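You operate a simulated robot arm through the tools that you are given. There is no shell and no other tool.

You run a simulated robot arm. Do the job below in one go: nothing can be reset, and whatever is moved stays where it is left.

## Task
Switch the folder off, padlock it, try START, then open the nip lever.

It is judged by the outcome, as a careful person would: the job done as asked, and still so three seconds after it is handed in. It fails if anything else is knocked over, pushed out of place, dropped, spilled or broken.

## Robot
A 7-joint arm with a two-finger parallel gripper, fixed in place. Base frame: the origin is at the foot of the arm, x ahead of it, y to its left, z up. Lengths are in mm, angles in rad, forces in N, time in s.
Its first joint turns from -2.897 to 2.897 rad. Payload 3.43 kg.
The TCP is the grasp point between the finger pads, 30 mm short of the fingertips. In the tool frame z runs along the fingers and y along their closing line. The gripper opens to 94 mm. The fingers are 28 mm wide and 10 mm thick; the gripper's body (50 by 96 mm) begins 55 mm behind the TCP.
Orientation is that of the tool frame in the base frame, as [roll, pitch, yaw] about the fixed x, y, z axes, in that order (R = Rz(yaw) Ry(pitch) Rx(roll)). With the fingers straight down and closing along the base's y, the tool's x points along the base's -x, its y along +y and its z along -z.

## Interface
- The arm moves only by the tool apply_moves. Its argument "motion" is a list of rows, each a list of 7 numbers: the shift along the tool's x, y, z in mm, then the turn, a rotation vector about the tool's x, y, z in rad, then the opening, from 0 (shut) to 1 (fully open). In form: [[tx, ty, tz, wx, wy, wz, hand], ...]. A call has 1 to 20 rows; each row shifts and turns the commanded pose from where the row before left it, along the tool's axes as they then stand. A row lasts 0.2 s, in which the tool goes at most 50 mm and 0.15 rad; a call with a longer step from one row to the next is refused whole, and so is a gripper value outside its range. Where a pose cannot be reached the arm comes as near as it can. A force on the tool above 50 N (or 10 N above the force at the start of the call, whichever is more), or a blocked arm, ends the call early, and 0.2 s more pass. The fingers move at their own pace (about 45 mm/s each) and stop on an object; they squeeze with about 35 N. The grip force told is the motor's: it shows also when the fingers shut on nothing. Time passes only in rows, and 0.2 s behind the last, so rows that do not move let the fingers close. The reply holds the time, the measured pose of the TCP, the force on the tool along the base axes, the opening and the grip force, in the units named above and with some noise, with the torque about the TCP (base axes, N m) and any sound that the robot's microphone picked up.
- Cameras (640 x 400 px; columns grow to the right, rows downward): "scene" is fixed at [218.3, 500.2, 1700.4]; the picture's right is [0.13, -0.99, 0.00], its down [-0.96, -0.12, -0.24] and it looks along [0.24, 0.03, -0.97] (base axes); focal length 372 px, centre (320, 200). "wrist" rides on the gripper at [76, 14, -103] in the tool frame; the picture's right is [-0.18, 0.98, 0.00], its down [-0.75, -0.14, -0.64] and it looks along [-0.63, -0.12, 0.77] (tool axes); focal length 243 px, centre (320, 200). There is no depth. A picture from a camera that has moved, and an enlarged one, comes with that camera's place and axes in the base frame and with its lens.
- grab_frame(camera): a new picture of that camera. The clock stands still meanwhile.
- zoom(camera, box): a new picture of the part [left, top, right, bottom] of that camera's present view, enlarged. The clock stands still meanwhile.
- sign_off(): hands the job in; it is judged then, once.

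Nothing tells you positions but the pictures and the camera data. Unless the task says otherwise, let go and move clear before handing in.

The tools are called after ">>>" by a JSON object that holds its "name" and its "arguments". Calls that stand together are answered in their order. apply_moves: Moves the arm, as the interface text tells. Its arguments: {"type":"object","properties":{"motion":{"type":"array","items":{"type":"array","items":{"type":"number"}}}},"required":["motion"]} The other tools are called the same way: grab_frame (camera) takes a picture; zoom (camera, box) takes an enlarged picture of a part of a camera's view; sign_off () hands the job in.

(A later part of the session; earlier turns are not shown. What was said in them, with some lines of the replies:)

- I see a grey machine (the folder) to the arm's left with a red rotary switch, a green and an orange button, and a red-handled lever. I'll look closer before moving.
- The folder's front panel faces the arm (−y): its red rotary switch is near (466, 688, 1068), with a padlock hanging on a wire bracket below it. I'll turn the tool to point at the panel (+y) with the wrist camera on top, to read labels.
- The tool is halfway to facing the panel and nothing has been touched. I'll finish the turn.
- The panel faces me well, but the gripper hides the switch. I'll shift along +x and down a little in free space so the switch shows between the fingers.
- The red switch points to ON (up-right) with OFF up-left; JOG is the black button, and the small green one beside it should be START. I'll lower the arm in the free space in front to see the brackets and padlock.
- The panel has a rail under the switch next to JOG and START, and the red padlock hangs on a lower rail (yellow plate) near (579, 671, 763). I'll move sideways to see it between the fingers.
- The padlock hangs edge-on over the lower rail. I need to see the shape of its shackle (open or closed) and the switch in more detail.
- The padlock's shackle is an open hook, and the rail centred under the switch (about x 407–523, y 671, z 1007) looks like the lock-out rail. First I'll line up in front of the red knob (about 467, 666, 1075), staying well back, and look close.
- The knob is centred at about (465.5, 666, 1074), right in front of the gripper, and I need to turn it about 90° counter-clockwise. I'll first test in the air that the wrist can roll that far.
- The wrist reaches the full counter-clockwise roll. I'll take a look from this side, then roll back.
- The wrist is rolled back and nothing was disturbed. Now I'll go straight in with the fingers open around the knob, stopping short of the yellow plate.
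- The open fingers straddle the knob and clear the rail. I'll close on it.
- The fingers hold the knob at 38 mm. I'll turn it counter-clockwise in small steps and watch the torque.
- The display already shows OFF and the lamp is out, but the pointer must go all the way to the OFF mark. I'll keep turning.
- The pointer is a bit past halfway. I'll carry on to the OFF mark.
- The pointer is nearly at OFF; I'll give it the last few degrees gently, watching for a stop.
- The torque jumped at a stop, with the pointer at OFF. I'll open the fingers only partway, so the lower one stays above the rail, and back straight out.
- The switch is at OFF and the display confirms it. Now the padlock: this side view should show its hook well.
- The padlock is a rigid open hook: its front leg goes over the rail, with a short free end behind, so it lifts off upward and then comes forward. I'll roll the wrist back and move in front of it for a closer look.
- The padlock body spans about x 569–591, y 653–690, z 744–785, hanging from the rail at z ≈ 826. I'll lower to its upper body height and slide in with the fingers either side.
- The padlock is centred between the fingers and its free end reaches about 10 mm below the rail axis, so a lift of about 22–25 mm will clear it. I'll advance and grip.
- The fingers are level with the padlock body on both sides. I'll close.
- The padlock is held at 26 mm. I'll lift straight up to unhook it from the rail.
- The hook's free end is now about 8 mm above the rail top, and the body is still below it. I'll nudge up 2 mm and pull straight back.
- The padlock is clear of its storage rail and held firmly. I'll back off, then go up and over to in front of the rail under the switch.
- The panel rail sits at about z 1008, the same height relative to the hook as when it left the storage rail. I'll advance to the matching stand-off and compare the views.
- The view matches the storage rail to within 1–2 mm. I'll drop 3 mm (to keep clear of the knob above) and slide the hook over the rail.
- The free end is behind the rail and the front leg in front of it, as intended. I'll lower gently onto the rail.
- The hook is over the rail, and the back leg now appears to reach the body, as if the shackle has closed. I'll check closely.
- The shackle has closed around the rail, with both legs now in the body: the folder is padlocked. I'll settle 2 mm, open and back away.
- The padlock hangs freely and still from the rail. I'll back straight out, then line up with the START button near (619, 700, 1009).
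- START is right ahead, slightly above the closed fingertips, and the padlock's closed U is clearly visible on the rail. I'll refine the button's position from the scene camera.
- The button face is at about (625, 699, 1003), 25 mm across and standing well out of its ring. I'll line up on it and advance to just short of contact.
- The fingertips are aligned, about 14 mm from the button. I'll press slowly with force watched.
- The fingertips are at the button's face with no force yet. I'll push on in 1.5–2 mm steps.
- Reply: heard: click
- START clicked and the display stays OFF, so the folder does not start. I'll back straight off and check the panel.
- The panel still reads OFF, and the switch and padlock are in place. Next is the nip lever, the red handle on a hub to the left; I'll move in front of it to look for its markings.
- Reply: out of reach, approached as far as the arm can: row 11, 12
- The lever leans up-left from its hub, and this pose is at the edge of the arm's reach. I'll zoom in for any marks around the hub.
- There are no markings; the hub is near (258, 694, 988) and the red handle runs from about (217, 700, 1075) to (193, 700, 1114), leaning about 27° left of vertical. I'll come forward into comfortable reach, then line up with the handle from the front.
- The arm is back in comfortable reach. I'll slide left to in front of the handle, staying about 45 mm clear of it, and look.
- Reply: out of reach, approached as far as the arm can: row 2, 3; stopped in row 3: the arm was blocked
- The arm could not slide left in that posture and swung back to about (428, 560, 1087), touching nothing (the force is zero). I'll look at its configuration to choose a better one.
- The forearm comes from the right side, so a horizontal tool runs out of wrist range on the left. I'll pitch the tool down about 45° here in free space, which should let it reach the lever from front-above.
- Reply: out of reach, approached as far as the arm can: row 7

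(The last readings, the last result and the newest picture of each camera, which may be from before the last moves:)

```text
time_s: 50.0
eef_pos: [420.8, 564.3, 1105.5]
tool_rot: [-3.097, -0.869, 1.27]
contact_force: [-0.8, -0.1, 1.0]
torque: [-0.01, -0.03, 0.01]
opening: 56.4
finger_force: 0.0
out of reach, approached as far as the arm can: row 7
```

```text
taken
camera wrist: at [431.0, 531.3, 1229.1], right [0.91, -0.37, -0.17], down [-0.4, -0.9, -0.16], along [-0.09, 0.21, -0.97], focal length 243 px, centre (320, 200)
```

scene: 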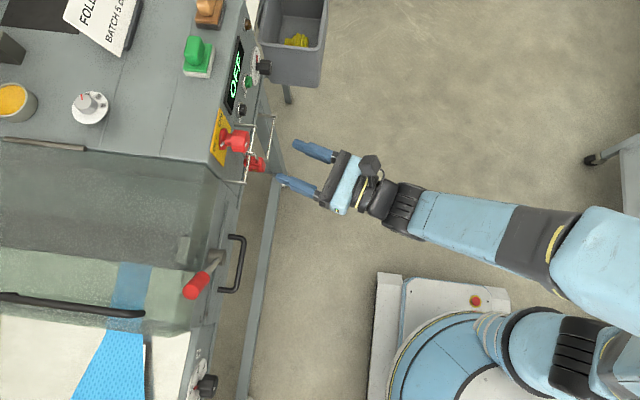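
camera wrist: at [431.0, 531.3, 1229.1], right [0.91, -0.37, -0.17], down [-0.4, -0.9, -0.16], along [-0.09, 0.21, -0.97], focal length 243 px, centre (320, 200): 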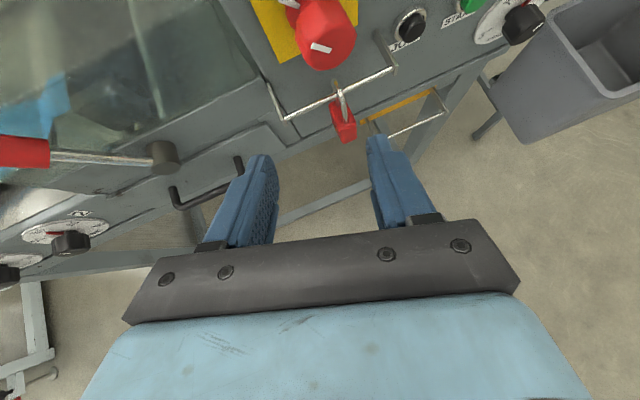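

The wrist is near a limit at this roll. I'll roll it back by 90° (the start posture's roll), which should free it up, and see whether it then tracks well.

>>> {"name": "apply_moves", "arguments": {"motion": [[0, 0, 0, 0, 0, -0.143, 0.3], [0, 0, 0, 0, 0, -0.143, 0], [0, 0, 0, 0, 0, -0.143, 0], [0, 0, 0, 0, 0, -0.143, 0], [0, 0, 0, 0, 0, -0.143, 0], [0, 0, 0, 0, 0, -0.143, 0], [0, 0, 0, 0, 0, -0.143, 0], [0, 0, 0, 0, 0, -0.143, 0], [0, 0, 0, 0, 0, -0.143, 0], [0, 0, 0, 0, 0, -0.143, 0], [0, 0, 0, 0, 0, -0.143, 0]]}}

>>> {"name": "grab_frame", "arguments": {"camera": "wrist"}}

>>> {"name": "grab_frame", "arguments": {"camera": "scene"}}

```text
time_s: 52.4
eef_pos: [420.8, 564.2, 1106.2]
tool_rot: [2.272, -0.024, 2.881]
contact_force: [-0.3, -0.7, 1.4]
torque: [0.01, -0.01, -0.03]
opening: 0.0
finger_force: 33.0
```

```text
taken
camera wrist: at [332.1, 516.0, 1183.7], right [0.36, 0.56, 0.75], down [0.59, -0.76, 0.29], along [0.73, 0.33, -0.6], focal length 243 px, centre (320, 200)
```

wrist: 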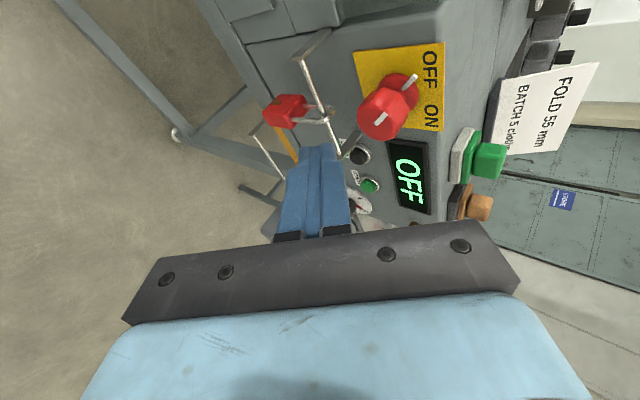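

```text
taken
```

scene: 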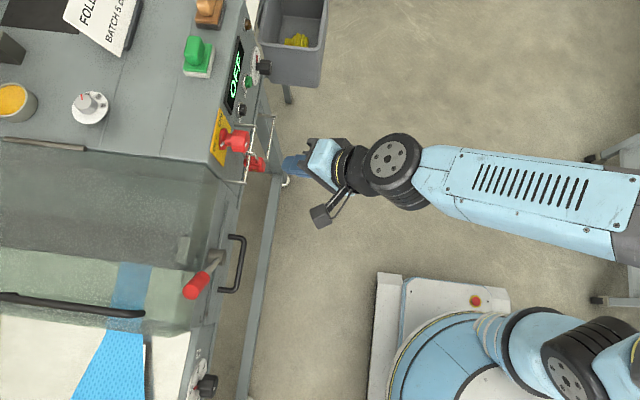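

This posture tracks well. I'll roll a further 90° so the camera is at the front of the tool and the fingers can close sideways on the handle.

>>> {"name": "apply_moves", "arguments": {"motion": [[0, 0, 0, 0, 0, -0.143, 0.6], [0, 0, 0, 0, 0, -0.143, 0.6], [0, 0, 0, 0, 0, -0.143, 0.6], [0, 0, 0, 0, 0, -0.143, 0.6], [0, 0, 0, 0, 0, -0.143, 0.6], [0, 0, 0, 0, 0, -0.143, 0.6], [0, 0, 0, 0, 0, -0.143, 0.6], [0, 0, 0, 0, 0, -0.143, 0.6], [0, 0, 0, 0, 0, -0.143, 0.6], [0, 0, 0, 0, 0, -0.143, 0.6], [0, 0, 0, 0, 0, -0.143, 0.6]]}}

>>> {"name": "grab_frame", "arguments": {"camera": "wrist"}}

>>> {"name": "grab_frame", "arguments": {"camera": "scene"}}

```text
time_s: 54.8
eef_pos: [421.8, 564.8, 1107.1]
tool_rot: [3.104, 0.869, -1.86]
contact_force: [0.5, 0.3, -0.2]
torque: [0.03, -0.01, -0.01]
opening: 56.2
finger_force: 0.1
```

```text
taken
camera wrist: at [375.6, 444.4, 1113.1], right [-0.92, 0.37, 0.17], down [0.16, -0.05, 0.99], along [0.37, 0.93, -0.02], focal length 243 px, centre (320, 200)
```

wrist: 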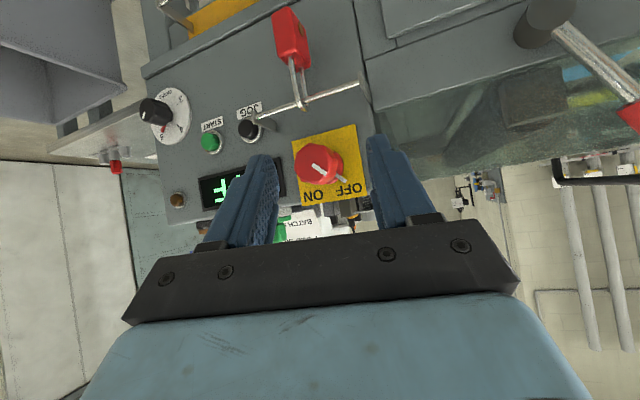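

```text
taken
```

scene: 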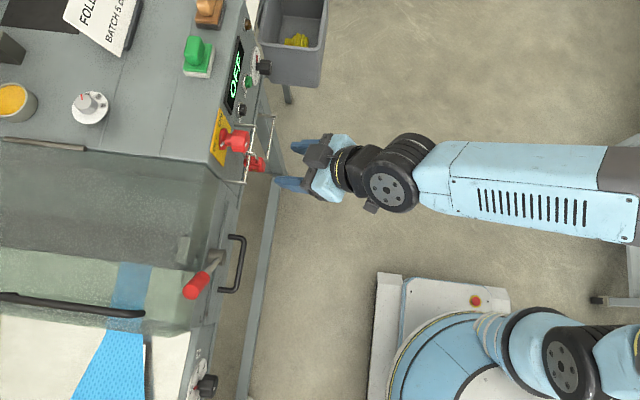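

Camera at front, fingers closing sideways: this posture is good. I'll move left and up in free space toward the lever in small steps, checking that the arm tracks.

>>> {"name": "apply_moves", "arguments": {"motion": [[-5.8, 29.5, -15.2, 0, 0, 0, 0.6], [-5.8, 29.5, -15.2, 0, 0, 0, 0.6], [-5.8, 29.5, -15.2, 0, 0, 0, 0.6], [-5.8, 29.5, -15.2, 0, 0, 0, 0.6]]}}

>>> {"name": "grab_frame", "arguments": {"camera": "wrist"}}

```text
time_s: 55.8
eef_pos: [299.6, 563.9, 1167.9]
tool_rot: [3.1, 0.868, -1.864]
contact_force: [0.7, -0.4, -0.2]
torque: [0.01, 0.03, 0.07]
opening: 56.5
finger_force: 0.1
```

```text
taken
camera wrist: at [252.9, 443.8, 1174.2], right [-0.91, 0.37, 0.17], down [0.16, -0.05, 0.99], along [0.37, 0.93, -0.02], focal length 243 px, centre (320, 200)
```

wrist: 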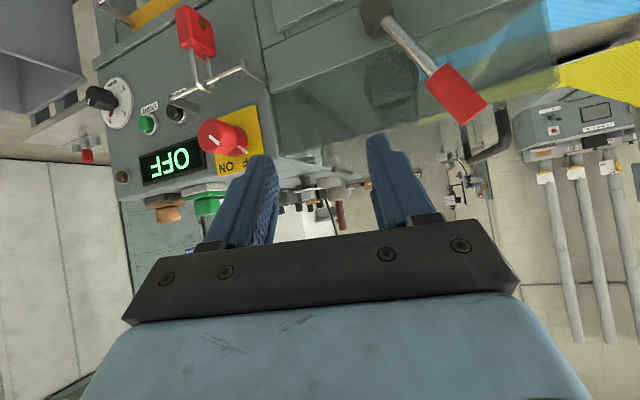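

The arm tracks well here. From this view the handle tip is at about (196, 699, 1114) and the hub at (259, 694, 993), matching before. I'll continue left to line up with the handle.

>>> {"name": "apply_moves", "arguments": {"motion": [[-3.1, 31.4, 5, 0, 0, 0, 0.6], [-3.1, 31.4, 5, 0, 0, 0, 0.6], [-3.1, 31.4, 5, 0, 0, 0, 0.6]]}}

>>> {"name": "grab_frame", "arguments": {"camera": "wrist"}}

>>> {"name": "zoom", "arguments": {"camera": "scene", "box": [150, 200, 310, 330]}}

```text
time_s: 56.6
eef_pos: [214.5, 603.9, 1164.8]
tool_rot: [3.099, 0.868, -1.864]
contact_force: [0.7, 0.0, 0.2]
torque: [-0.02, 0.02, 0.02]
opening: 56.4
finger_force: 0.1
```

```text
taken
camera wrist: at [167.7, 484.6, 1173.1], right [-0.91, 0.37, 0.17], down [0.16, -0.05, 0.99], along [0.37, 0.93, -0.02], focal length 243 px, centre (320, 200)
```

wrist: 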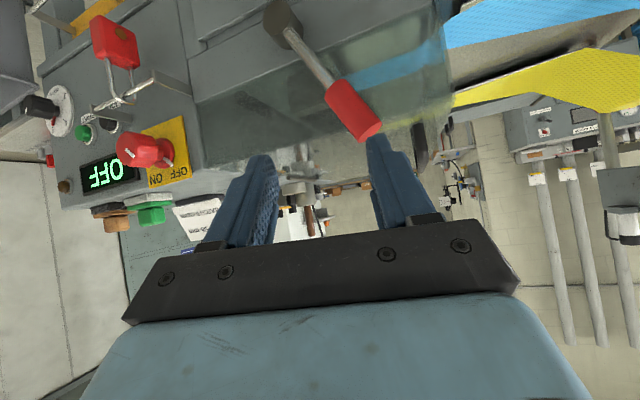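

```text
3.08 times, centred on (230, 265) of scene
camera zoom: at [218.3, 500.2, 1700.4], right [0.13, -0.99, 0.0], down [-0.96, -0.12, -0.24], along [0.24, 0.03, -0.97], focal length 1143 px, centre (597, 0)
```

zoom: 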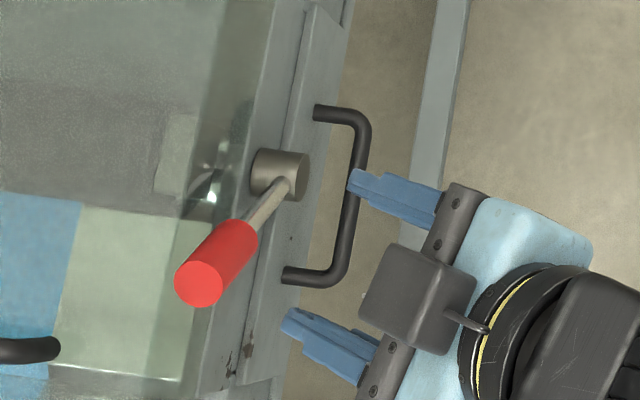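

I'm in front of the lever now. I'll zoom in on the handle, hub and linkage to judge which way it opens.

>>> {"name": "zoom", "arguments": {"camera": "wrist", "box": [200, 0, 460, 150]}}

>>> {"name": "zoom", "arguments": {"camera": "scene", "box": [60, 200, 220, 330]}}

```text
2.46 times, centred on (330, 75) of wrist
camera zoom: at [167.7, 484.6, 1173.1], right [-0.91, 0.37, 0.17], down [0.16, -0.05, 0.99], along [0.37, 0.93, -0.02], focal length 597 px, centre (295, 508)
```

zoom: 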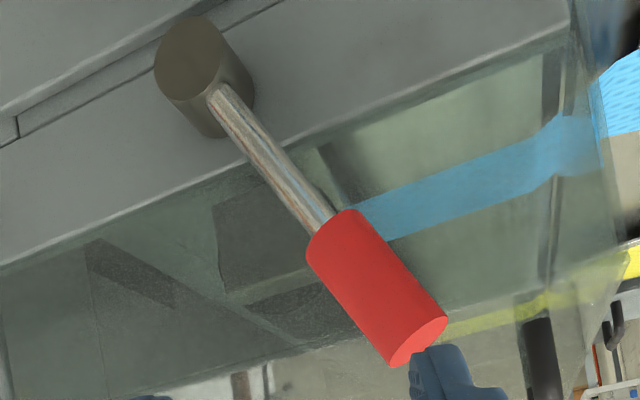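

```text
3.08 times, centred on (140, 265) of scene
camera zoom: at [218.3, 500.2, 1700.4], right [0.13, -0.99, 0.0], down [-0.96, -0.12, -0.24], along [0.24, 0.03, -0.97], focal length 1143 px, centre (874, 0)
```

zoom: 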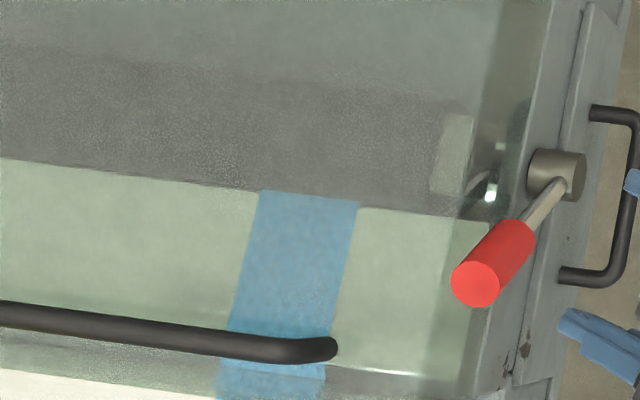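

There are no direction marks, so I'll cage the handle loosely between the open fingers and feel gently which way it moves. First I'll square up the yaw so both fingers keep equal distance from the guard.

>>> {"name": "apply_moves", "arguments": {"motion": [[0, 0, 0, -0.0913, 0.0036, -0.0779, 0.7], [0, 0, 0, -0.0913, 0.0036, -0.0779, 0.7]]}}

>>> {"name": "grab_frame", "arguments": {"camera": "wrist"}}

>>> {"name": "zoom", "arguments": {"camera": "scene", "box": [150, 200, 310, 330]}}

```text
time_s: 57.2
eef_pos: [216.2, 603.1, 1167.7]
tool_rot: [3.096, 0.87, -1.628]
contact_force: [2.8, -0.8, -0.6]
torque: [0.0, 0.1, 0.13]
opening: 66.0
finger_force: 0.0
```

```text
taken
camera wrist: at [200.5, 476.2, 1173.7], right [-0.98, 0.14, 0.17], down [0.17, -0.01, 0.99], along [0.14, 0.99, -0.02], focal length 243 px, centre (320, 200)
```

wrist: 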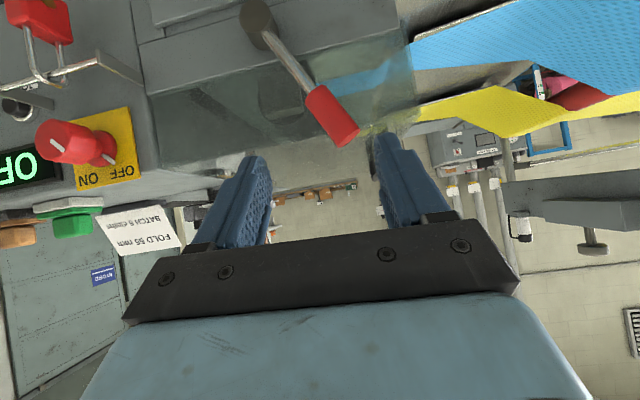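

```text
3.08 times, centred on (230, 265) of scene
camera zoom: at [218.3, 500.2, 1700.4], right [0.13, -0.99, 0.0], down [-0.96, -0.12, -0.24], along [0.24, 0.03, -0.97], focal length 1143 px, centre (597, 0)
```

zoom: 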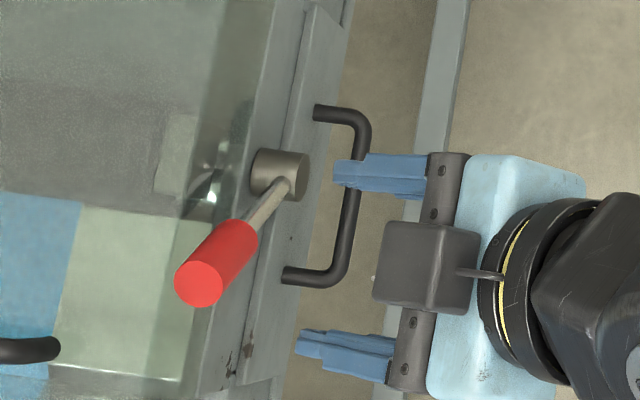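

Both fingers are level with each other and straddle the handle line. I'll move in along the tool axis until the fingertips are either side of the handle's middle.

>>> {"name": "apply_moves", "arguments": {"motion": [[-3.4, 7.9, 0, 0, 0, 0, 0.7], [0, 0, 30, 0, 0, 0, 0.7], [0, 0, 25, 0, 0, 0, 0.7]]}}

>>> {"name": "grab_frame", "arguments": {"camera": "wrist"}}

>>> {"name": "zoom", "arguments": {"camera": "scene", "box": [150, 200, 310, 330]}}

```text
time_s: 58.0
eef_pos: [207.0, 647.7, 1132.6]
tool_rot: [3.102, 0.869, -1.624]
contact_force: [-1.0, -0.2, -0.2]
torque: [0.0, 0.0, 0.04]
opening: 65.6
finger_force: 0.1
```

```text
taken
camera wrist: at [189.7, 521.0, 1141.0], right [-0.98, 0.14, 0.17], down [0.17, -0.01, 0.99], along [0.14, 0.99, -0.02], focal length 243 px, centre (320, 200)
```

wrist: 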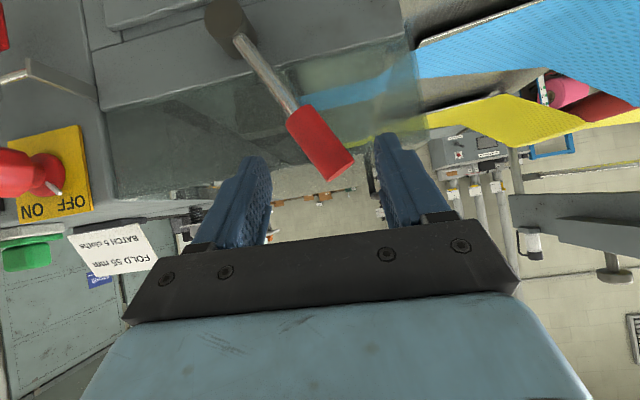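

```text
3.08 times, centred on (230, 265) of scene
camera zoom: at [218.3, 500.2, 1700.4], right [0.13, -0.99, 0.0], down [-0.96, -0.12, -0.24], along [0.24, 0.03, -0.97], focal length 1143 px, centre (597, 0)
```

zoom: 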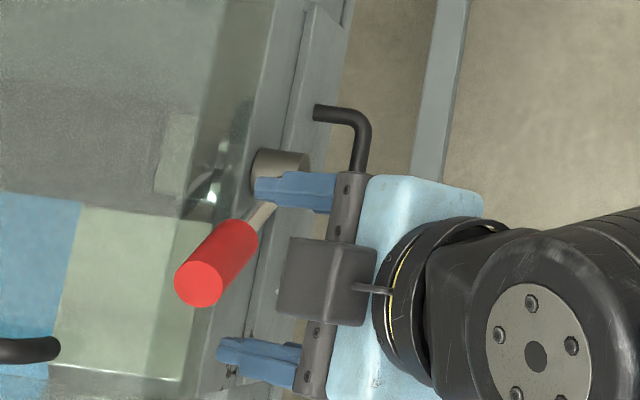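

The handle is nicely between the two fingers. I'll advance the remaining distance.

>>> {"name": "apply_moves", "arguments": {"motion": [[0, 0, 20, 0, 0, 0, 0.7], [0, 0, 14, 0, 0, 0, 0.7]]}}

>>> {"name": "grab_frame", "arguments": {"camera": "wrist"}}

>>> {"name": "zoom", "arguments": {"camera": "scene", "box": [150, 200, 310, 330]}}

```text
time_s: 58.6
eef_pos: [215.1, 673.8, 1116.4]
tool_rot: [3.095, 0.873, -1.638]
contact_force: [-0.5, -0.5, -0.5]
torque: [0.03, -0.02, 0.02]
opening: 65.8
finger_force: 0.0
```

```text
taken
camera wrist: at [197.1, 546.4, 1122.3], right [-0.97, 0.15, 0.17], down [0.17, -0.02, 0.99], along [0.15, 0.99, -0.01], focal length 243 px, centre (320, 200)
```

wrist: 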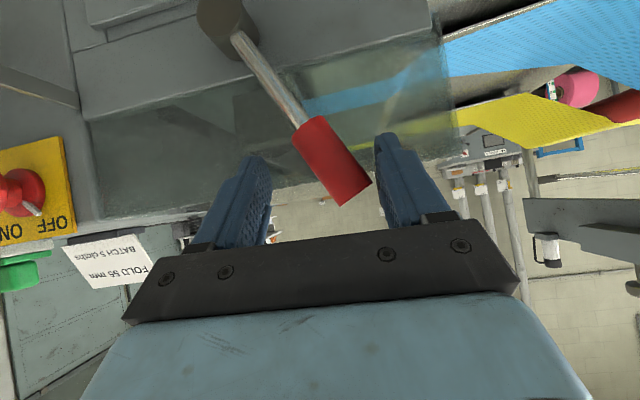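

```text
3.08 times, centred on (230, 265) of scene
camera zoom: at [218.3, 500.2, 1700.4], right [0.13, -0.99, 0.0], down [-0.96, -0.12, -0.24], along [0.24, 0.03, -0.97], focal length 1143 px, centre (597, 0)
```

zoom: 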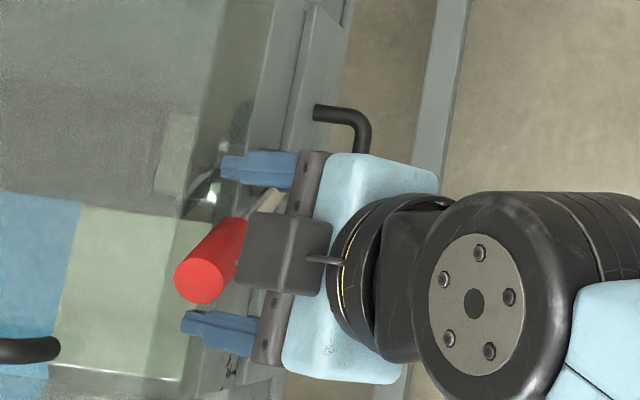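

The handle is caged between the fingers. I'll first feel toward the right (+x, swinging the lever up), in small steps with force watched.

>>> {"name": "apply_moves", "arguments": {"motion": [[-1.9, -4.3, -1.5, 0, 0, 0, 0.7], [-1.9, -4.3, -1.5, 0, 0, 0, 0.7]]}}

>>> {"name": "grab_frame", "arguments": {"camera": "wrist"}}

```text
time_s: 59.2
eef_pos: [222.3, 672.7, 1120.7]
tool_rot: [3.093, 0.874, -1.64]
contact_force: [-3.4, 1.0, -0.6]
torque: [0.02, -0.02, 0.03]
opening: 67.5
finger_force: 1.3
```

```text
taken
camera wrist: at [203.8, 545.3, 1126.8], right [-0.97, 0.15, 0.17], down [0.17, -0.01, 0.99], along [0.15, 0.99, -0.01], focal length 243 px, centre (320, 200)
```

wrist: 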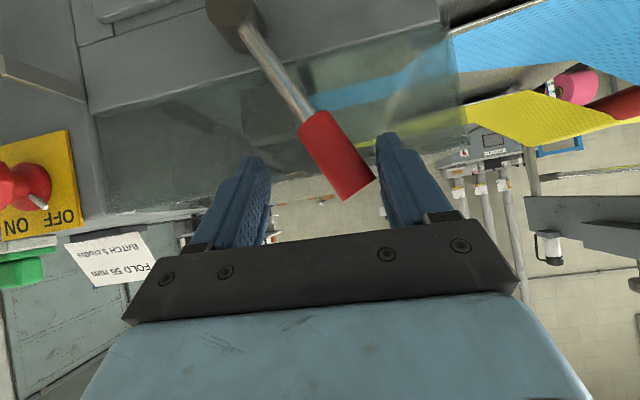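

The left finger now touches the handle lightly (3 N). I'll push a little further to see whether the lever moves.

>>> {"name": "apply_moves", "arguments": {"motion": [[-1.2, -2.6, -0.9, 0, 0, 0, 0.7], [-1.2, -2.6, -0.9, 0, 0, 0, 0.7], [-1.2, -2.6, -0.9, 0, 0, 0, 0.7]]}}

>>> {"name": "grab_frame", "arguments": {"camera": "wrist"}}

>>> {"name": "zoom", "arguments": {"camera": "scene", "box": [150, 200, 310, 330]}}

```text
time_s: 60.0
eef_pos: [231.7, 671.3, 1136.3]
tool_rot: [3.057, 0.891, -1.665]
contact_force: [-2.4, 1.3, -0.8]
torque: [-0.04, -0.03, 0.05]
opening: 67.1
finger_force: 1.3
```

```text
taken
camera wrist: at [214.6, 543.5, 1140.5], right [-0.97, 0.14, 0.19], down [0.19, -0.03, 0.98], along [0.15, 0.99, 0.0], focal length 243 px, centre (320, 200)
```

wrist: 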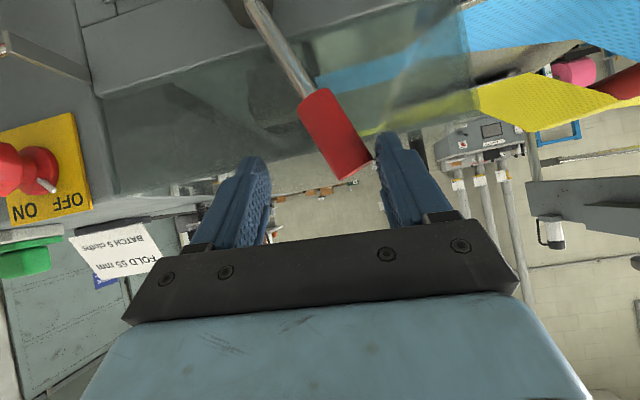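

```text
3.08 times, centred on (230, 265) of scene
camera zoom: at [218.3, 500.2, 1700.4], right [0.13, -0.99, 0.0], down [-0.96, -0.12, -0.24], along [0.24, 0.03, -0.97], focal length 1143 px, centre (597, 0)
```

zoom: 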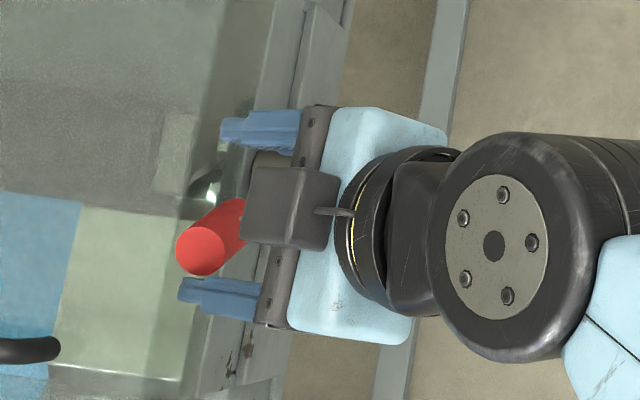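

The lever swings freely to the right with only 2–3 N: its tip moved about 17 mm. The arm is also moving back into a better-tracking region, so I'll keep swinging it right in an arc.

>>> {"name": "apply_moves", "arguments": {"motion": [[-0.9, -8, -0.5, 0, 0, 0, 0.7], [-0.9, -8, -0.5, 0, 0, 0, 0.7], [-0.9, -8, -0.5, 0, 0, 0, 0.7]]}}

>>> {"name": "grab_frame", "arguments": {"camera": "wrist"}}

>>> {"name": "zoom", "arguments": {"camera": "scene", "box": [150, 180, 310, 310]}}

```text
time_s: 60.8
eef_pos: [250.6, 673.0, 1133.5]
tool_rot: [3.071, 0.884, -1.651]
contact_force: [-0.8, 1.2, -0.1]
torque: [-0.03, -0.02, 0.01]
opening: 65.6
finger_force: 0.1
```

```text
taken
camera wrist: at [234.1, 545.2, 1138.7], right [-0.97, 0.14, 0.19], down [0.18, -0.03, 0.98], along [0.14, 0.99, 0.0], focal length 243 px, centre (320, 200)
```

wrist: 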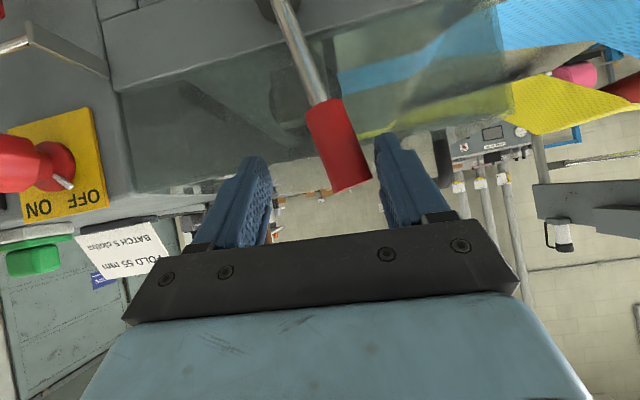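

```text
3.08 times, centred on (230, 245) of scene
camera zoom: at [218.3, 500.2, 1700.4], right [0.13, -0.99, 0.0], down [-0.96, -0.12, -0.24], along [0.24, 0.03, -0.97], focal length 1143 px, centre (597, 62)
```

zoom: 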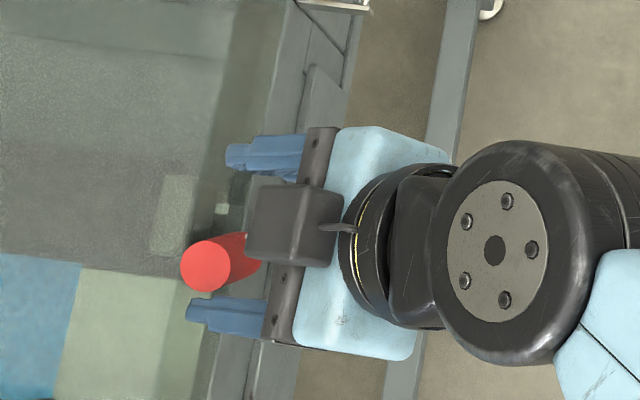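

The lever follows easily and is near vertical now. I'll keep going.

>>> {"name": "apply_moves", "arguments": {"motion": [[-0.9, -9, -0.5, 0, 0, 0, 0.7], [-0.5, -9, -0.2, 0, 0, 0, 0.7], [0, -9, 0, 0, 0, 0, 0.7], [0.5, -9, 0.3, 0, 0, 0, 0.7]]}}

>>> {"name": "grab_frame", "arguments": {"camera": "wrist"}}

>>> {"name": "zoom", "arguments": {"camera": "scene", "box": [150, 180, 310, 310]}}

```text
time_s: 61.8
eef_pos: [280.9, 674.2, 1127.4]
tool_rot: [3.089, 0.875, -1.63]
contact_force: [-3.3, 1.9, 0.2]
torque: [0.0, 0.03, 0.02]
opening: 67.4
finger_force: 1.8
```

```text
taken
camera wrist: at [264.8, 546.5, 1133.5], right [-0.98, 0.14, 0.18], down [0.17, -0.01, 0.98], along [0.14, 0.99, -0.01], focal length 243 px, centre (320, 200)
```

wrist: 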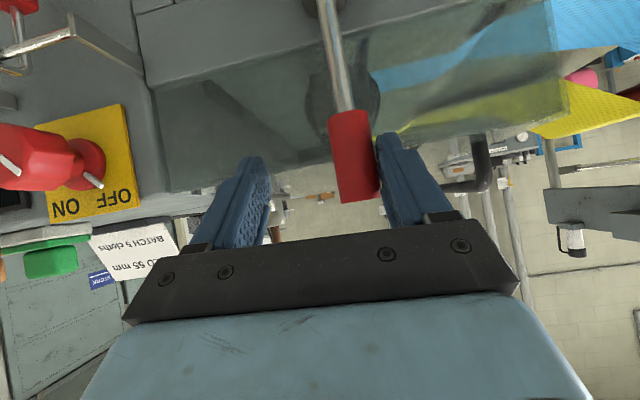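

```text
3.08 times, centred on (230, 245) of scene
camera zoom: at [218.3, 500.2, 1700.4], right [0.13, -0.99, 0.0], down [-0.96, -0.12, -0.24], along [0.24, 0.03, -0.97], focal length 1143 px, centre (597, 62)
```

zoom: 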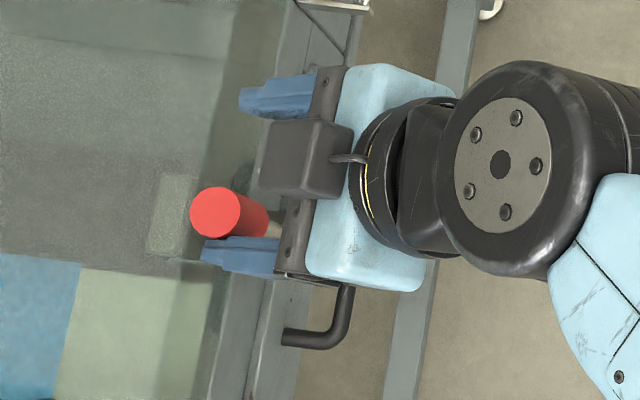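

The lever is upright now and still moving freely. I'll continue past vertical toward its other stop.

>>> {"name": "apply_moves", "arguments": {"motion": [[0.4, -8, 0.4, 0, 0, 0, 0.7], [0.8, -8, 0.9, 0, 0, 0, 0.7], [1, -8, 1, 0, 0, 0, 0.7], [1.2, -8, 1.2, 0, 0, 0, 0.7]]}}

>>> {"name": "grab_frame", "arguments": {"camera": "wrist"}}

>>> {"name": "zoom", "arguments": {"camera": "scene", "box": [150, 160, 310, 290]}}

```text
time_s: 62.8
eef_pos: [314.5, 673.8, 1123.1]
tool_rot: [3.085, 0.88, -1.633]
contact_force: [-2.5, -0.5, 0.8]
torque: [-0.01, 0.11, 0.06]
opening: 67.3
finger_force: 1.9
```

```text
taken
camera wrist: at [298.8, 546.1, 1129.2], right [-0.97, 0.14, 0.18], down [0.18, -0.02, 0.98], along [0.14, 0.99, -0.01], focal length 243 px, centre (320, 200)
```

wrist: 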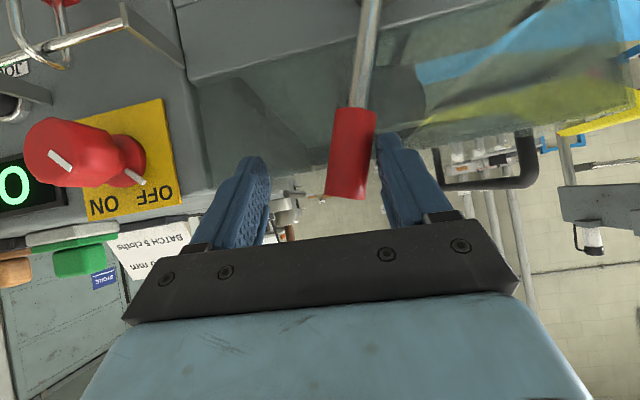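

```text
3.08 times, centred on (230, 225) of scene
camera zoom: at [218.3, 500.2, 1700.4], right [0.13, -0.99, 0.0], down [-0.96, -0.12, -0.24], along [0.24, 0.03, -0.97], focal length 1143 px, centre (597, 123)
```

zoom: 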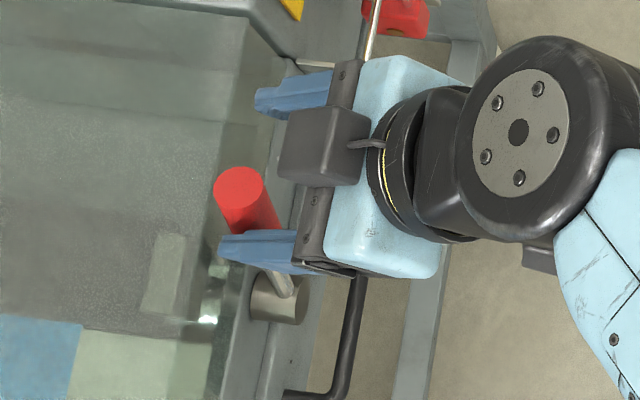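

The lever is now leaning right by about 15°, still free. I'll continue the arc in small steps, watching for the stop and the distance to the switch.

>>> {"name": "apply_moves", "arguments": {"motion": [[1.6, -7, 1.6, 0, 0, 0, 0.7], [1.8, -7, 1.8, 0, 0, 0, 0.7], [2, -7, 2, 0, 0, 0, 0.7]]}}

>>> {"name": "grab_frame", "arguments": {"camera": "wrist"}}

>>> {"name": "zoom", "arguments": {"camera": "scene", "box": [150, 160, 310, 290]}}

```text
time_s: 63.6
eef_pos: [334.5, 672.2, 1122.5]
tool_rot: [3.066, 0.893, -1.645]
contact_force: [-5.2, -1.4, 0.7]
torque: [-0.05, 0.15, 0.13]
opening: 68.7
finger_force: 2.8
```

```text
taken
camera wrist: at [318.6, 544.7, 1127.2], right [-0.97, 0.13, 0.19], down [0.19, -0.03, 0.98], along [0.13, 0.99, 0.01], focal length 243 px, centre (320, 200)
```

wrist: 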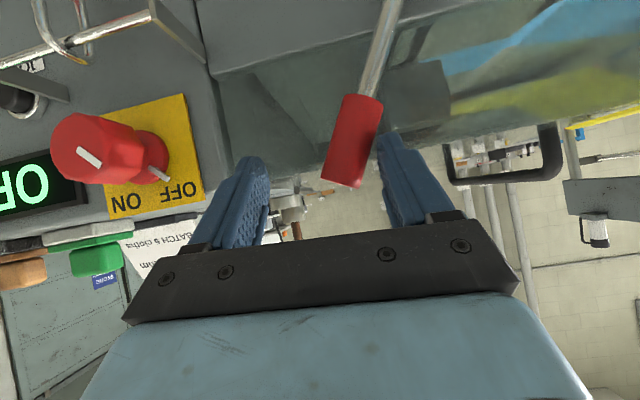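

```text
3.08 times, centred on (230, 225) of scene
camera zoom: at [218.3, 500.2, 1700.4], right [0.13, -0.99, 0.0], down [-0.96, -0.12, -0.24], along [0.24, 0.03, -0.97], focal length 1143 px, centre (597, 123)
```

zoom: 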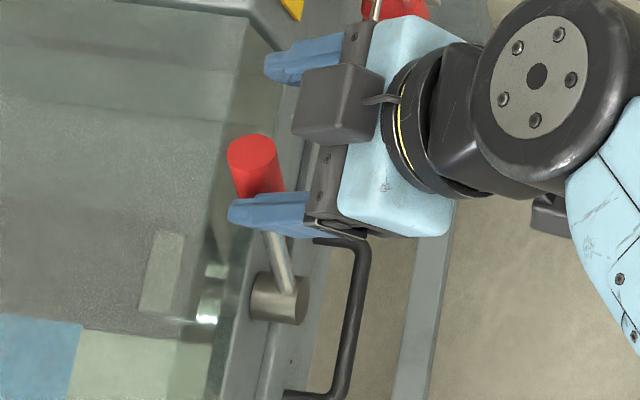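

The lever is about 20° right of vertical, with about 5 N. I'll continue in small steps toward the stop.

>>> {"name": "apply_moves", "arguments": {"motion": [[1.5, -6, 1.5, 0, 0, 0, 0.7], [1.5, -6, 1.5, 0, 0, 0, 0.7], [1.5, -6, 1.5, 0, 0, 0, 0.7]]}}

>>> {"name": "grab_frame", "arguments": {"camera": "wrist"}}

>>> {"name": "zoom", "arguments": {"camera": "scene", "box": [150, 140, 310, 270]}}

```text
time_s: 64.4
eef_pos: [351.0, 670.1, 1127.4]
tool_rot: [3.047, 0.912, -1.658]
contact_force: [-46.3, -16.3, 3.8]
torque: [-0.32, 1.31, 1.6]
opening: 91.6
finger_force: 23.2
```

```text
taken
camera wrist: at [335.8, 543.0, 1129.9], right [-0.97, 0.12, 0.2], down [0.2, -0.05, 0.98], along [0.13, 0.99, 0.03], focal length 243 px, centre (320, 200)
```

wrist: 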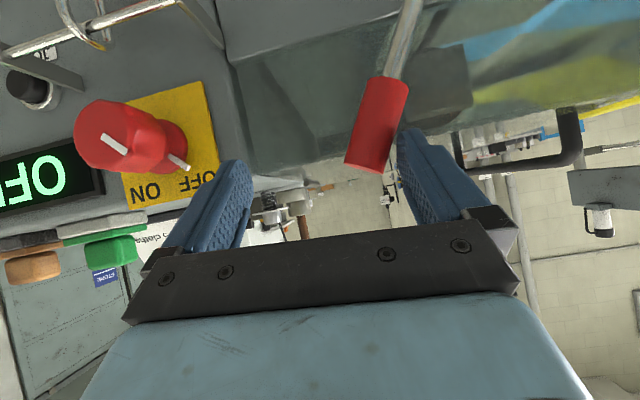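

```text
3.08 times, centred on (230, 205) of scene
camera zoom: at [218.3, 500.2, 1700.4], right [0.13, -0.99, 0.0], down [-0.96, -0.12, -0.24], along [0.24, 0.03, -0.97], focal length 1143 px, centre (597, 185)
```

zoom: 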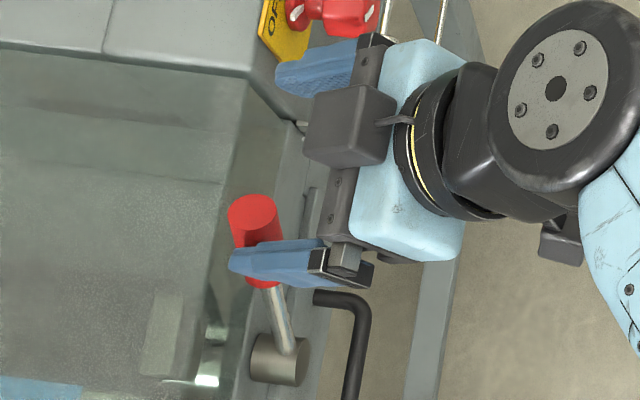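

The lever stopped moving and the force rose to 46 N, so it is against its far stop, about 22° right of vertical. I'll ease off to the left so the finger stops pressing, and see that it stays.

>>> {"name": "apply_moves", "arguments": {"motion": [[0, 8, 0, 0, 0, 0, 0.7], [0, 8, 0, 0, 0, 0, 0.7], [0, 6, 0, 0, 0, 0, 0.7]]}}

>>> {"name": "grab_frame", "arguments": {"camera": "wrist"}}

>>> {"name": "zoom", "arguments": {"camera": "scene", "box": [150, 140, 310, 270]}}

```text
time_s: 64.7
eef_pos: [353.4, 666.9, 1134.5]
tool_rot: [3.026, 0.922, -1.678]
contact_force: [-38.2, -17.7, 1.5]
torque: [-0.32, 0.84, 1.54]
opening: 87.4
finger_force: 18.6
stopped in row 1: the force on the tool passed its limit at 76 N (the readings are from after the stop); the commanded pose is now the measured one
```

```text
taken
camera wrist: at [338.0, 540.0, 1134.1], right [-0.97, 0.13, 0.22], down [0.21, -0.06, 0.98], along [0.14, 0.99, 0.03], focal length 243 px, centre (320, 200)
```

wrist: 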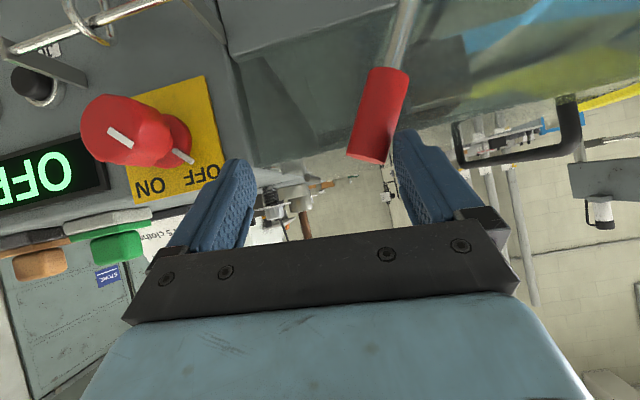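

```text
3.08 times, centred on (230, 205) of scene
camera zoom: at [218.3, 500.2, 1700.4], right [0.13, -0.99, 0.0], down [-0.96, -0.12, -0.24], along [0.24, 0.03, -0.97], focal length 1143 px, centre (597, 185)
```

zoom: 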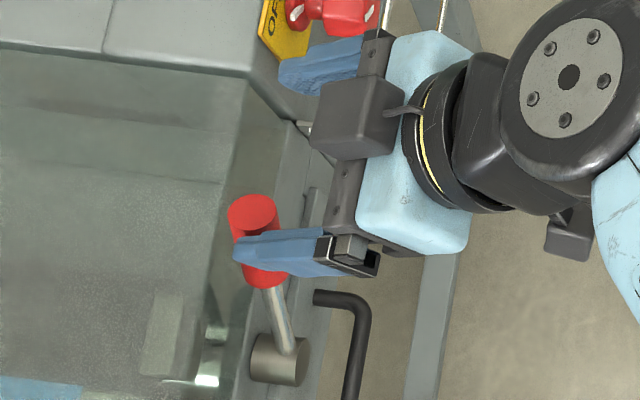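

The arm drifted against the finger rather than easing off. I'll relieve the load by simply opening the gripper, without moving the arm.

>>> {"name": "apply_moves", "arguments": {"motion": [[0, 0, 0, 0, 0, 0, 1], [0, 0, 0, 0, 0, 0, 1]]}}

>>> {"name": "zoom", "arguments": {"camera": "scene", "box": [150, 140, 310, 270]}}

```text
time_s: 65.3
eef_pos: [356.9, 667.4, 1133.7]
tool_rot: [3.03, 0.923, -1.678]
contact_force: [-21.3, -11.9, 5.1]
torque: [-0.24, 0.65, 1.07]
opening: 94.3
finger_force: 0.3
```

```text
3.08 times, centred on (230, 205) of scene
camera zoom: at [218.3, 500.2, 1700.4], right [0.13, -0.99, 0.0], down [-0.96, -0.12, -0.24], along [0.24, 0.03, -0.97], focal length 1143 px, centre (597, 185)
```

zoom: 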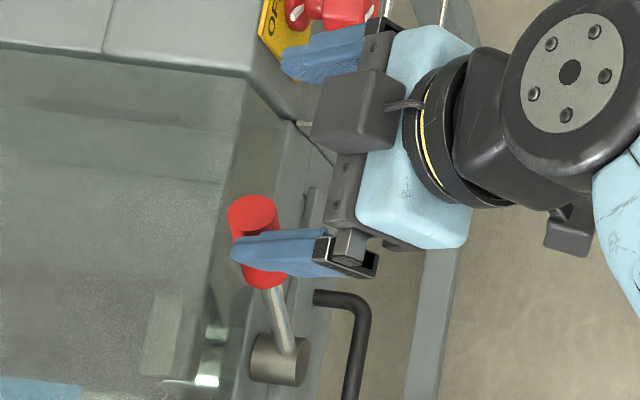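

The finger motor no longer presses, but the arm still leans about 20 N on the handle. I'll step left in small increments from this measured pose.

>>> {"name": "apply_moves", "arguments": {"motion": [[0.3, 5, 0.1, 0, 0, 0, 1]]}}

```text
time_s: 65.7
eef_pos: [358.4, 665.5, 1134.2]
tool_rot: [3.027, 0.924, -1.694]
contact_force: [-18.5, -5.7, 5.9]
torque: [-0.14, 0.52, 0.75]
opening: 93.9
finger_force: 0.1
```

The arm isn't following the leftward step. I'll look at the whole scene before doing more.

>>> {"name": "grab_frame", "arguments": {"camera": "scene"}}

>>> {"name": "grab_frame", "arguments": {"camera": "wrist"}}

```text
taken
```

scene: 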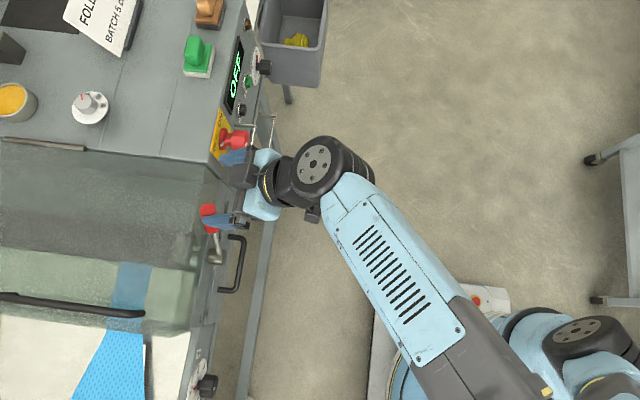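

```text
taken
camera wrist: at [340.0, 538.3, 1135.1], right [-0.97, 0.14, 0.21], down [0.21, -0.07, 0.98], along [0.15, 0.99, 0.04], focal length 243 px, centre (320, 200)
```

wrist: 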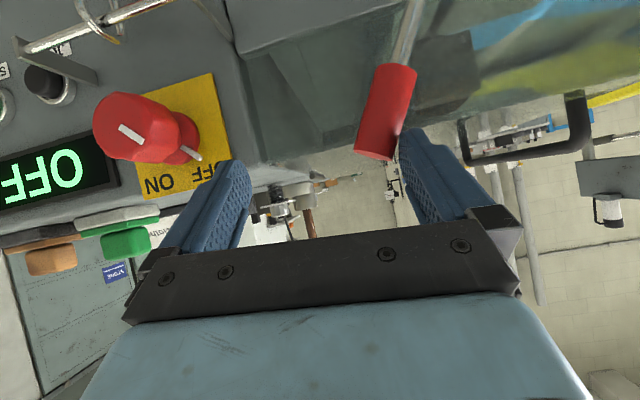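

The right finger still clears the knob, and the arm posture looks free. I'll withdraw along the tool axis (back and up) so the fingertip slides off the front of the handle.

>>> {"name": "apply_moves", "arguments": {"motion": [[0, 0, -8, 0, 0, 0, 1], [0, 0, -8, 0, 0, 0, 1]]}}

>>> {"name": "zoom", "arguments": {"camera": "scene", "box": [150, 120, 330, 270]}}

```text
time_s: 66.3
eef_pos: [354.0, 656.7, 1140.7]
tool_rot: [3.035, 0.917, -1.682]
contact_force: [-0.5, 1.1, -0.4]
torque: [0.0, 0.01, 0.01]
opening: 93.8
finger_force: 0.0
```

```text
2.67 times, centred on (240, 195) of scene
camera zoom: at [218.3, 500.2, 1700.4], right [0.13, -0.99, 0.0], down [-0.96, -0.12, -0.24], along [0.24, 0.03, -0.97], focal length 991 px, centre (533, 213)
```

zoom: 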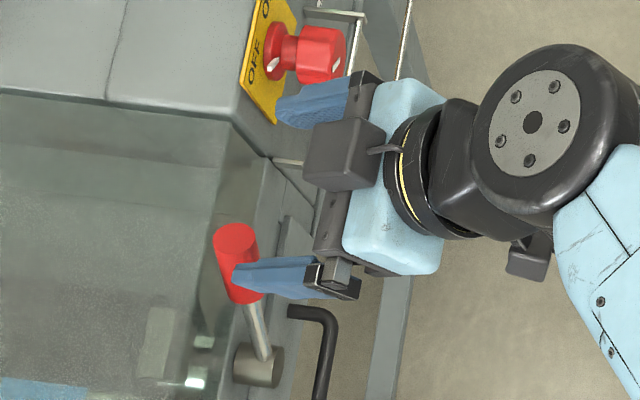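

The load is gone and the lever has stayed put. I'll keep withdrawing straight back.

>>> {"name": "apply_moves", "arguments": {"motion": [[0, 0, -15, 0, 0, 0, 1], [0, 0, -20, 0, 0, 0, 1], [0, 0, -20, 0, 0, 0, 1], [0, 0, -25, 0, 0, 0, 1]]}}

>>> {"name": "grab_frame", "arguments": {"camera": "scene"}}

>>> {"name": "grab_frame", "arguments": {"camera": "wrist"}}

>>> {"name": "zoom", "arguments": {"camera": "scene", "box": [150, 180, 290, 290]}}

```text
time_s: 67.3
eef_pos: [353.0, 595.1, 1184.5]
tool_rot: [3.046, 0.909, -1.666]
contact_force: [0.8, 0.7, -0.9]
torque: [-0.01, 0.0, -0.01]
opening: 94.2
finger_force: 0.0
```

```text
taken
```

scene: 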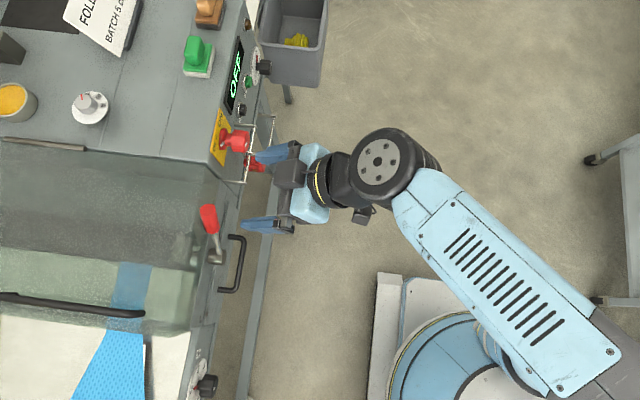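

```text
taken
camera wrist: at [336.4, 467.7, 1186.8], right [-0.97, 0.13, 0.2], down [0.2, -0.05, 0.98], along [0.14, 0.99, 0.02], focal length 243 px, centre (320, 200)
```

wrist: 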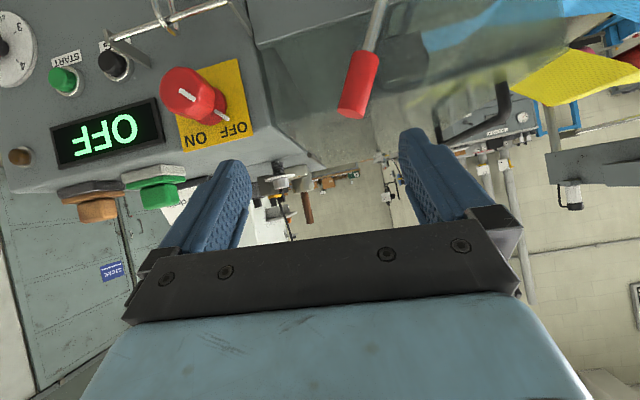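

```text
3.64 times, centred on (220, 235) of scene
camera zoom: at [218.3, 500.2, 1700.4], right [0.13, -0.99, 0.0], down [-0.96, -0.12, -0.24], along [0.24, 0.03, -0.97], focal length 1351 px, centre (684, 73)
```

zoom: 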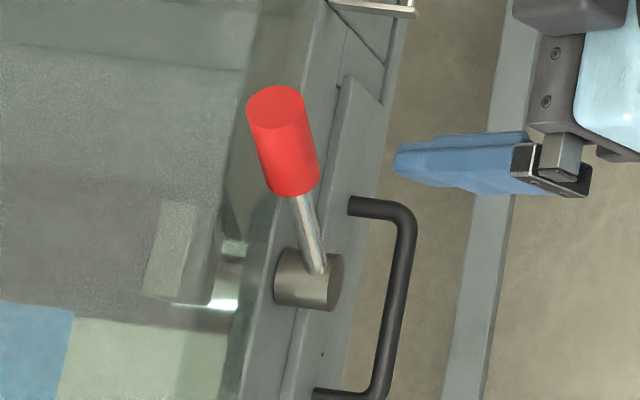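

The lever stays leaning right on its own. I'll compare the same close-up as before to see whether the nip parts behind the guard have moved apart.

>>> {"name": "zoom", "arguments": {"camera": "scene", "box": [160, 210, 270, 310]}}

>>> {"name": "zoom", "arguments": {"camera": "wrist", "box": [260, 0, 520, 160]}}

>>> {"name": "zoom", "arguments": {"camera": "wrist", "box": [0, 0, 280, 180]}}

```text
4.00 times, centred on (215, 260) of scene
camera zoom: at [218.3, 500.2, 1700.4], right [0.13, -0.99, 0.0], down [-0.96, -0.12, -0.24], along [0.24, 0.03, -0.97], focal length 1486 px, centre (740, -40)
```

zoom: 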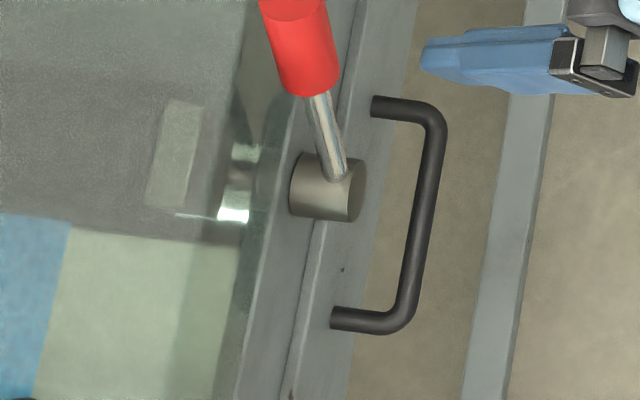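

```text
2.46 times, centred on (390, 80) of wrist
camera zoom: at [336.4, 467.7, 1186.8], right [-0.97, 0.13, 0.2], down [0.2, -0.05, 0.98], along [0.14, 0.99, 0.02], focal length 597 px, centre (148, 495)
```

zoom: 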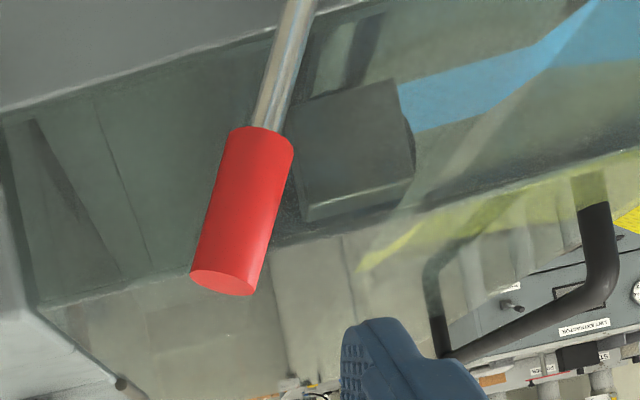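

```text
2.22 times, centred on (140, 90) of wrist
camera zoom: at [336.4, 467.7, 1186.8], right [-0.97, 0.13, 0.2], down [0.2, -0.05, 0.98], along [0.14, 0.99, 0.02], focal length 539 px, centre (720, 444)
```

zoom: 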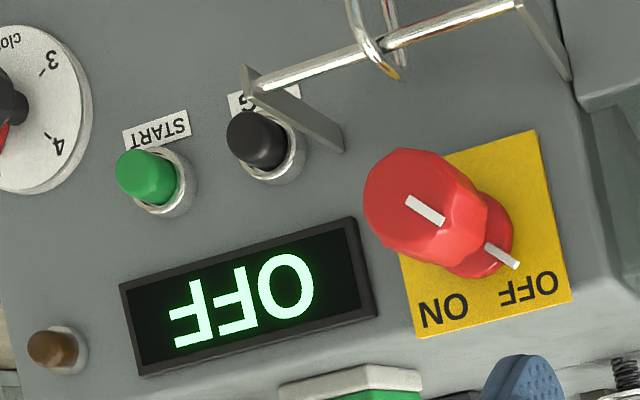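

The block behind the guard has shifted upward and a gap shows between the rollers, so the nip is open; the switch points to OFF and the padlock is on its rail. I'll back away further and do a last check.

>>> {"name": "apply_moves", "arguments": {"motion": [[0, 0, -20, 0, 0, 0, 1], [0, 0, -20, 0, 0, 0, 1], [0, 0, -20, 0, 0, 0, 1], [0, 0, 0, 0, 0, 0, 1], [0, 0, 0, 0, 0, 0, 1]]}}

>>> {"name": "grab_frame", "arguments": {"camera": "scene"}}

>>> {"name": "zoom", "arguments": {"camera": "scene", "box": [180, 90, 300, 270]}}

>>> {"name": "grab_frame", "arguments": {"camera": "wrist"}}

```text
time_s: 68.5
eef_pos: [357.2, 546.6, 1223.4]
tool_rot: [3.04, 0.912, -1.674]
contact_force: [0.0, -1.2, 0.0]
torque: [-0.02, -0.03, -0.02]
opening: 93.6
finger_force: 0.0
```

```text
taken
```

scene: 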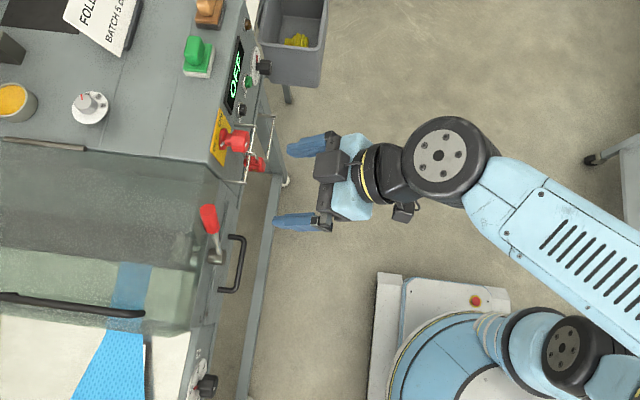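

```text
2.22 times, centred on (240, 180) of scene
camera zoom: at [218.3, 500.2, 1700.4], right [0.13, -0.99, 0.0], down [-0.96, -0.12, -0.24], along [0.24, 0.03, -0.97], focal length 826 px, centre (498, 244)
```

zoom: 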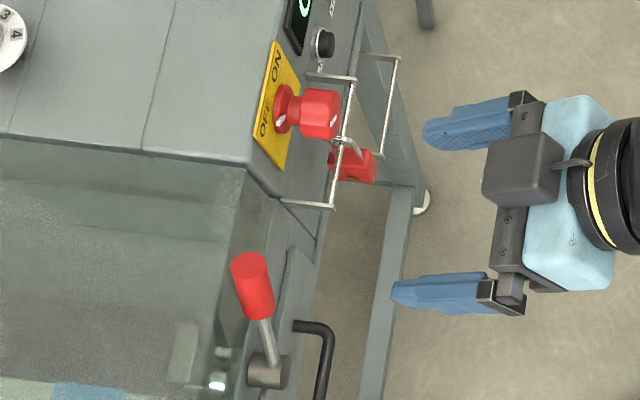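

```text
taken
camera wrist: at [339.5, 417.9, 1223.9], right [-0.97, 0.13, 0.21], down [0.2, -0.05, 0.98], along [0.14, 0.99, 0.03], focal length 243 px, centre (320, 200)
```

wrist: 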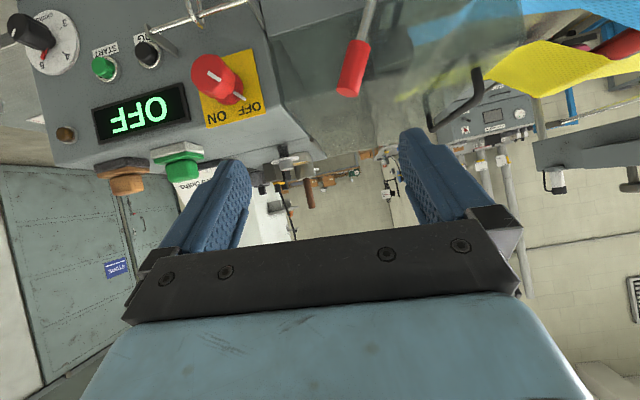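

The switch points to OFF, the padlock is closed on the rail under it, and START was pressed with no restart. The nip lever rests at its open stop and the arm is clear with nothing else moved, so I'm handing in the job.

>>> {"name": "sign_off", "arguments": {}}

```text
The job is handed in.
```

The folder is switched off and padlocked, START does not run it, and the nip lever is open. I've handed the job in.

- **Switch:** the red knob is turned to its OFF stop. The display reads OFF and the panel lamp is out.
- **Padlock:** it came off the lower storage rail and now hangs on the rail under the switch. Its shackle closed around that rail when I seated it.
- **START:** I pressed it after the padlock was on. It clicked, and the display stayed at OFF.
- **Nip lever:** it has no open/closed markings, so I felt for the direction it moved. It swung to its far stop and stays there. Through the guard, the nip parts look further apart than before, so I take this as open.

While I was backing off the lever, the arm leaned on the handle at its stop, and the force briefly peaked at 76 N. I opened the gripper and withdrew. I saw no damage, and the lever did not move.

The arm is clear of the machine, and nothing else looks moved in the last pictures.
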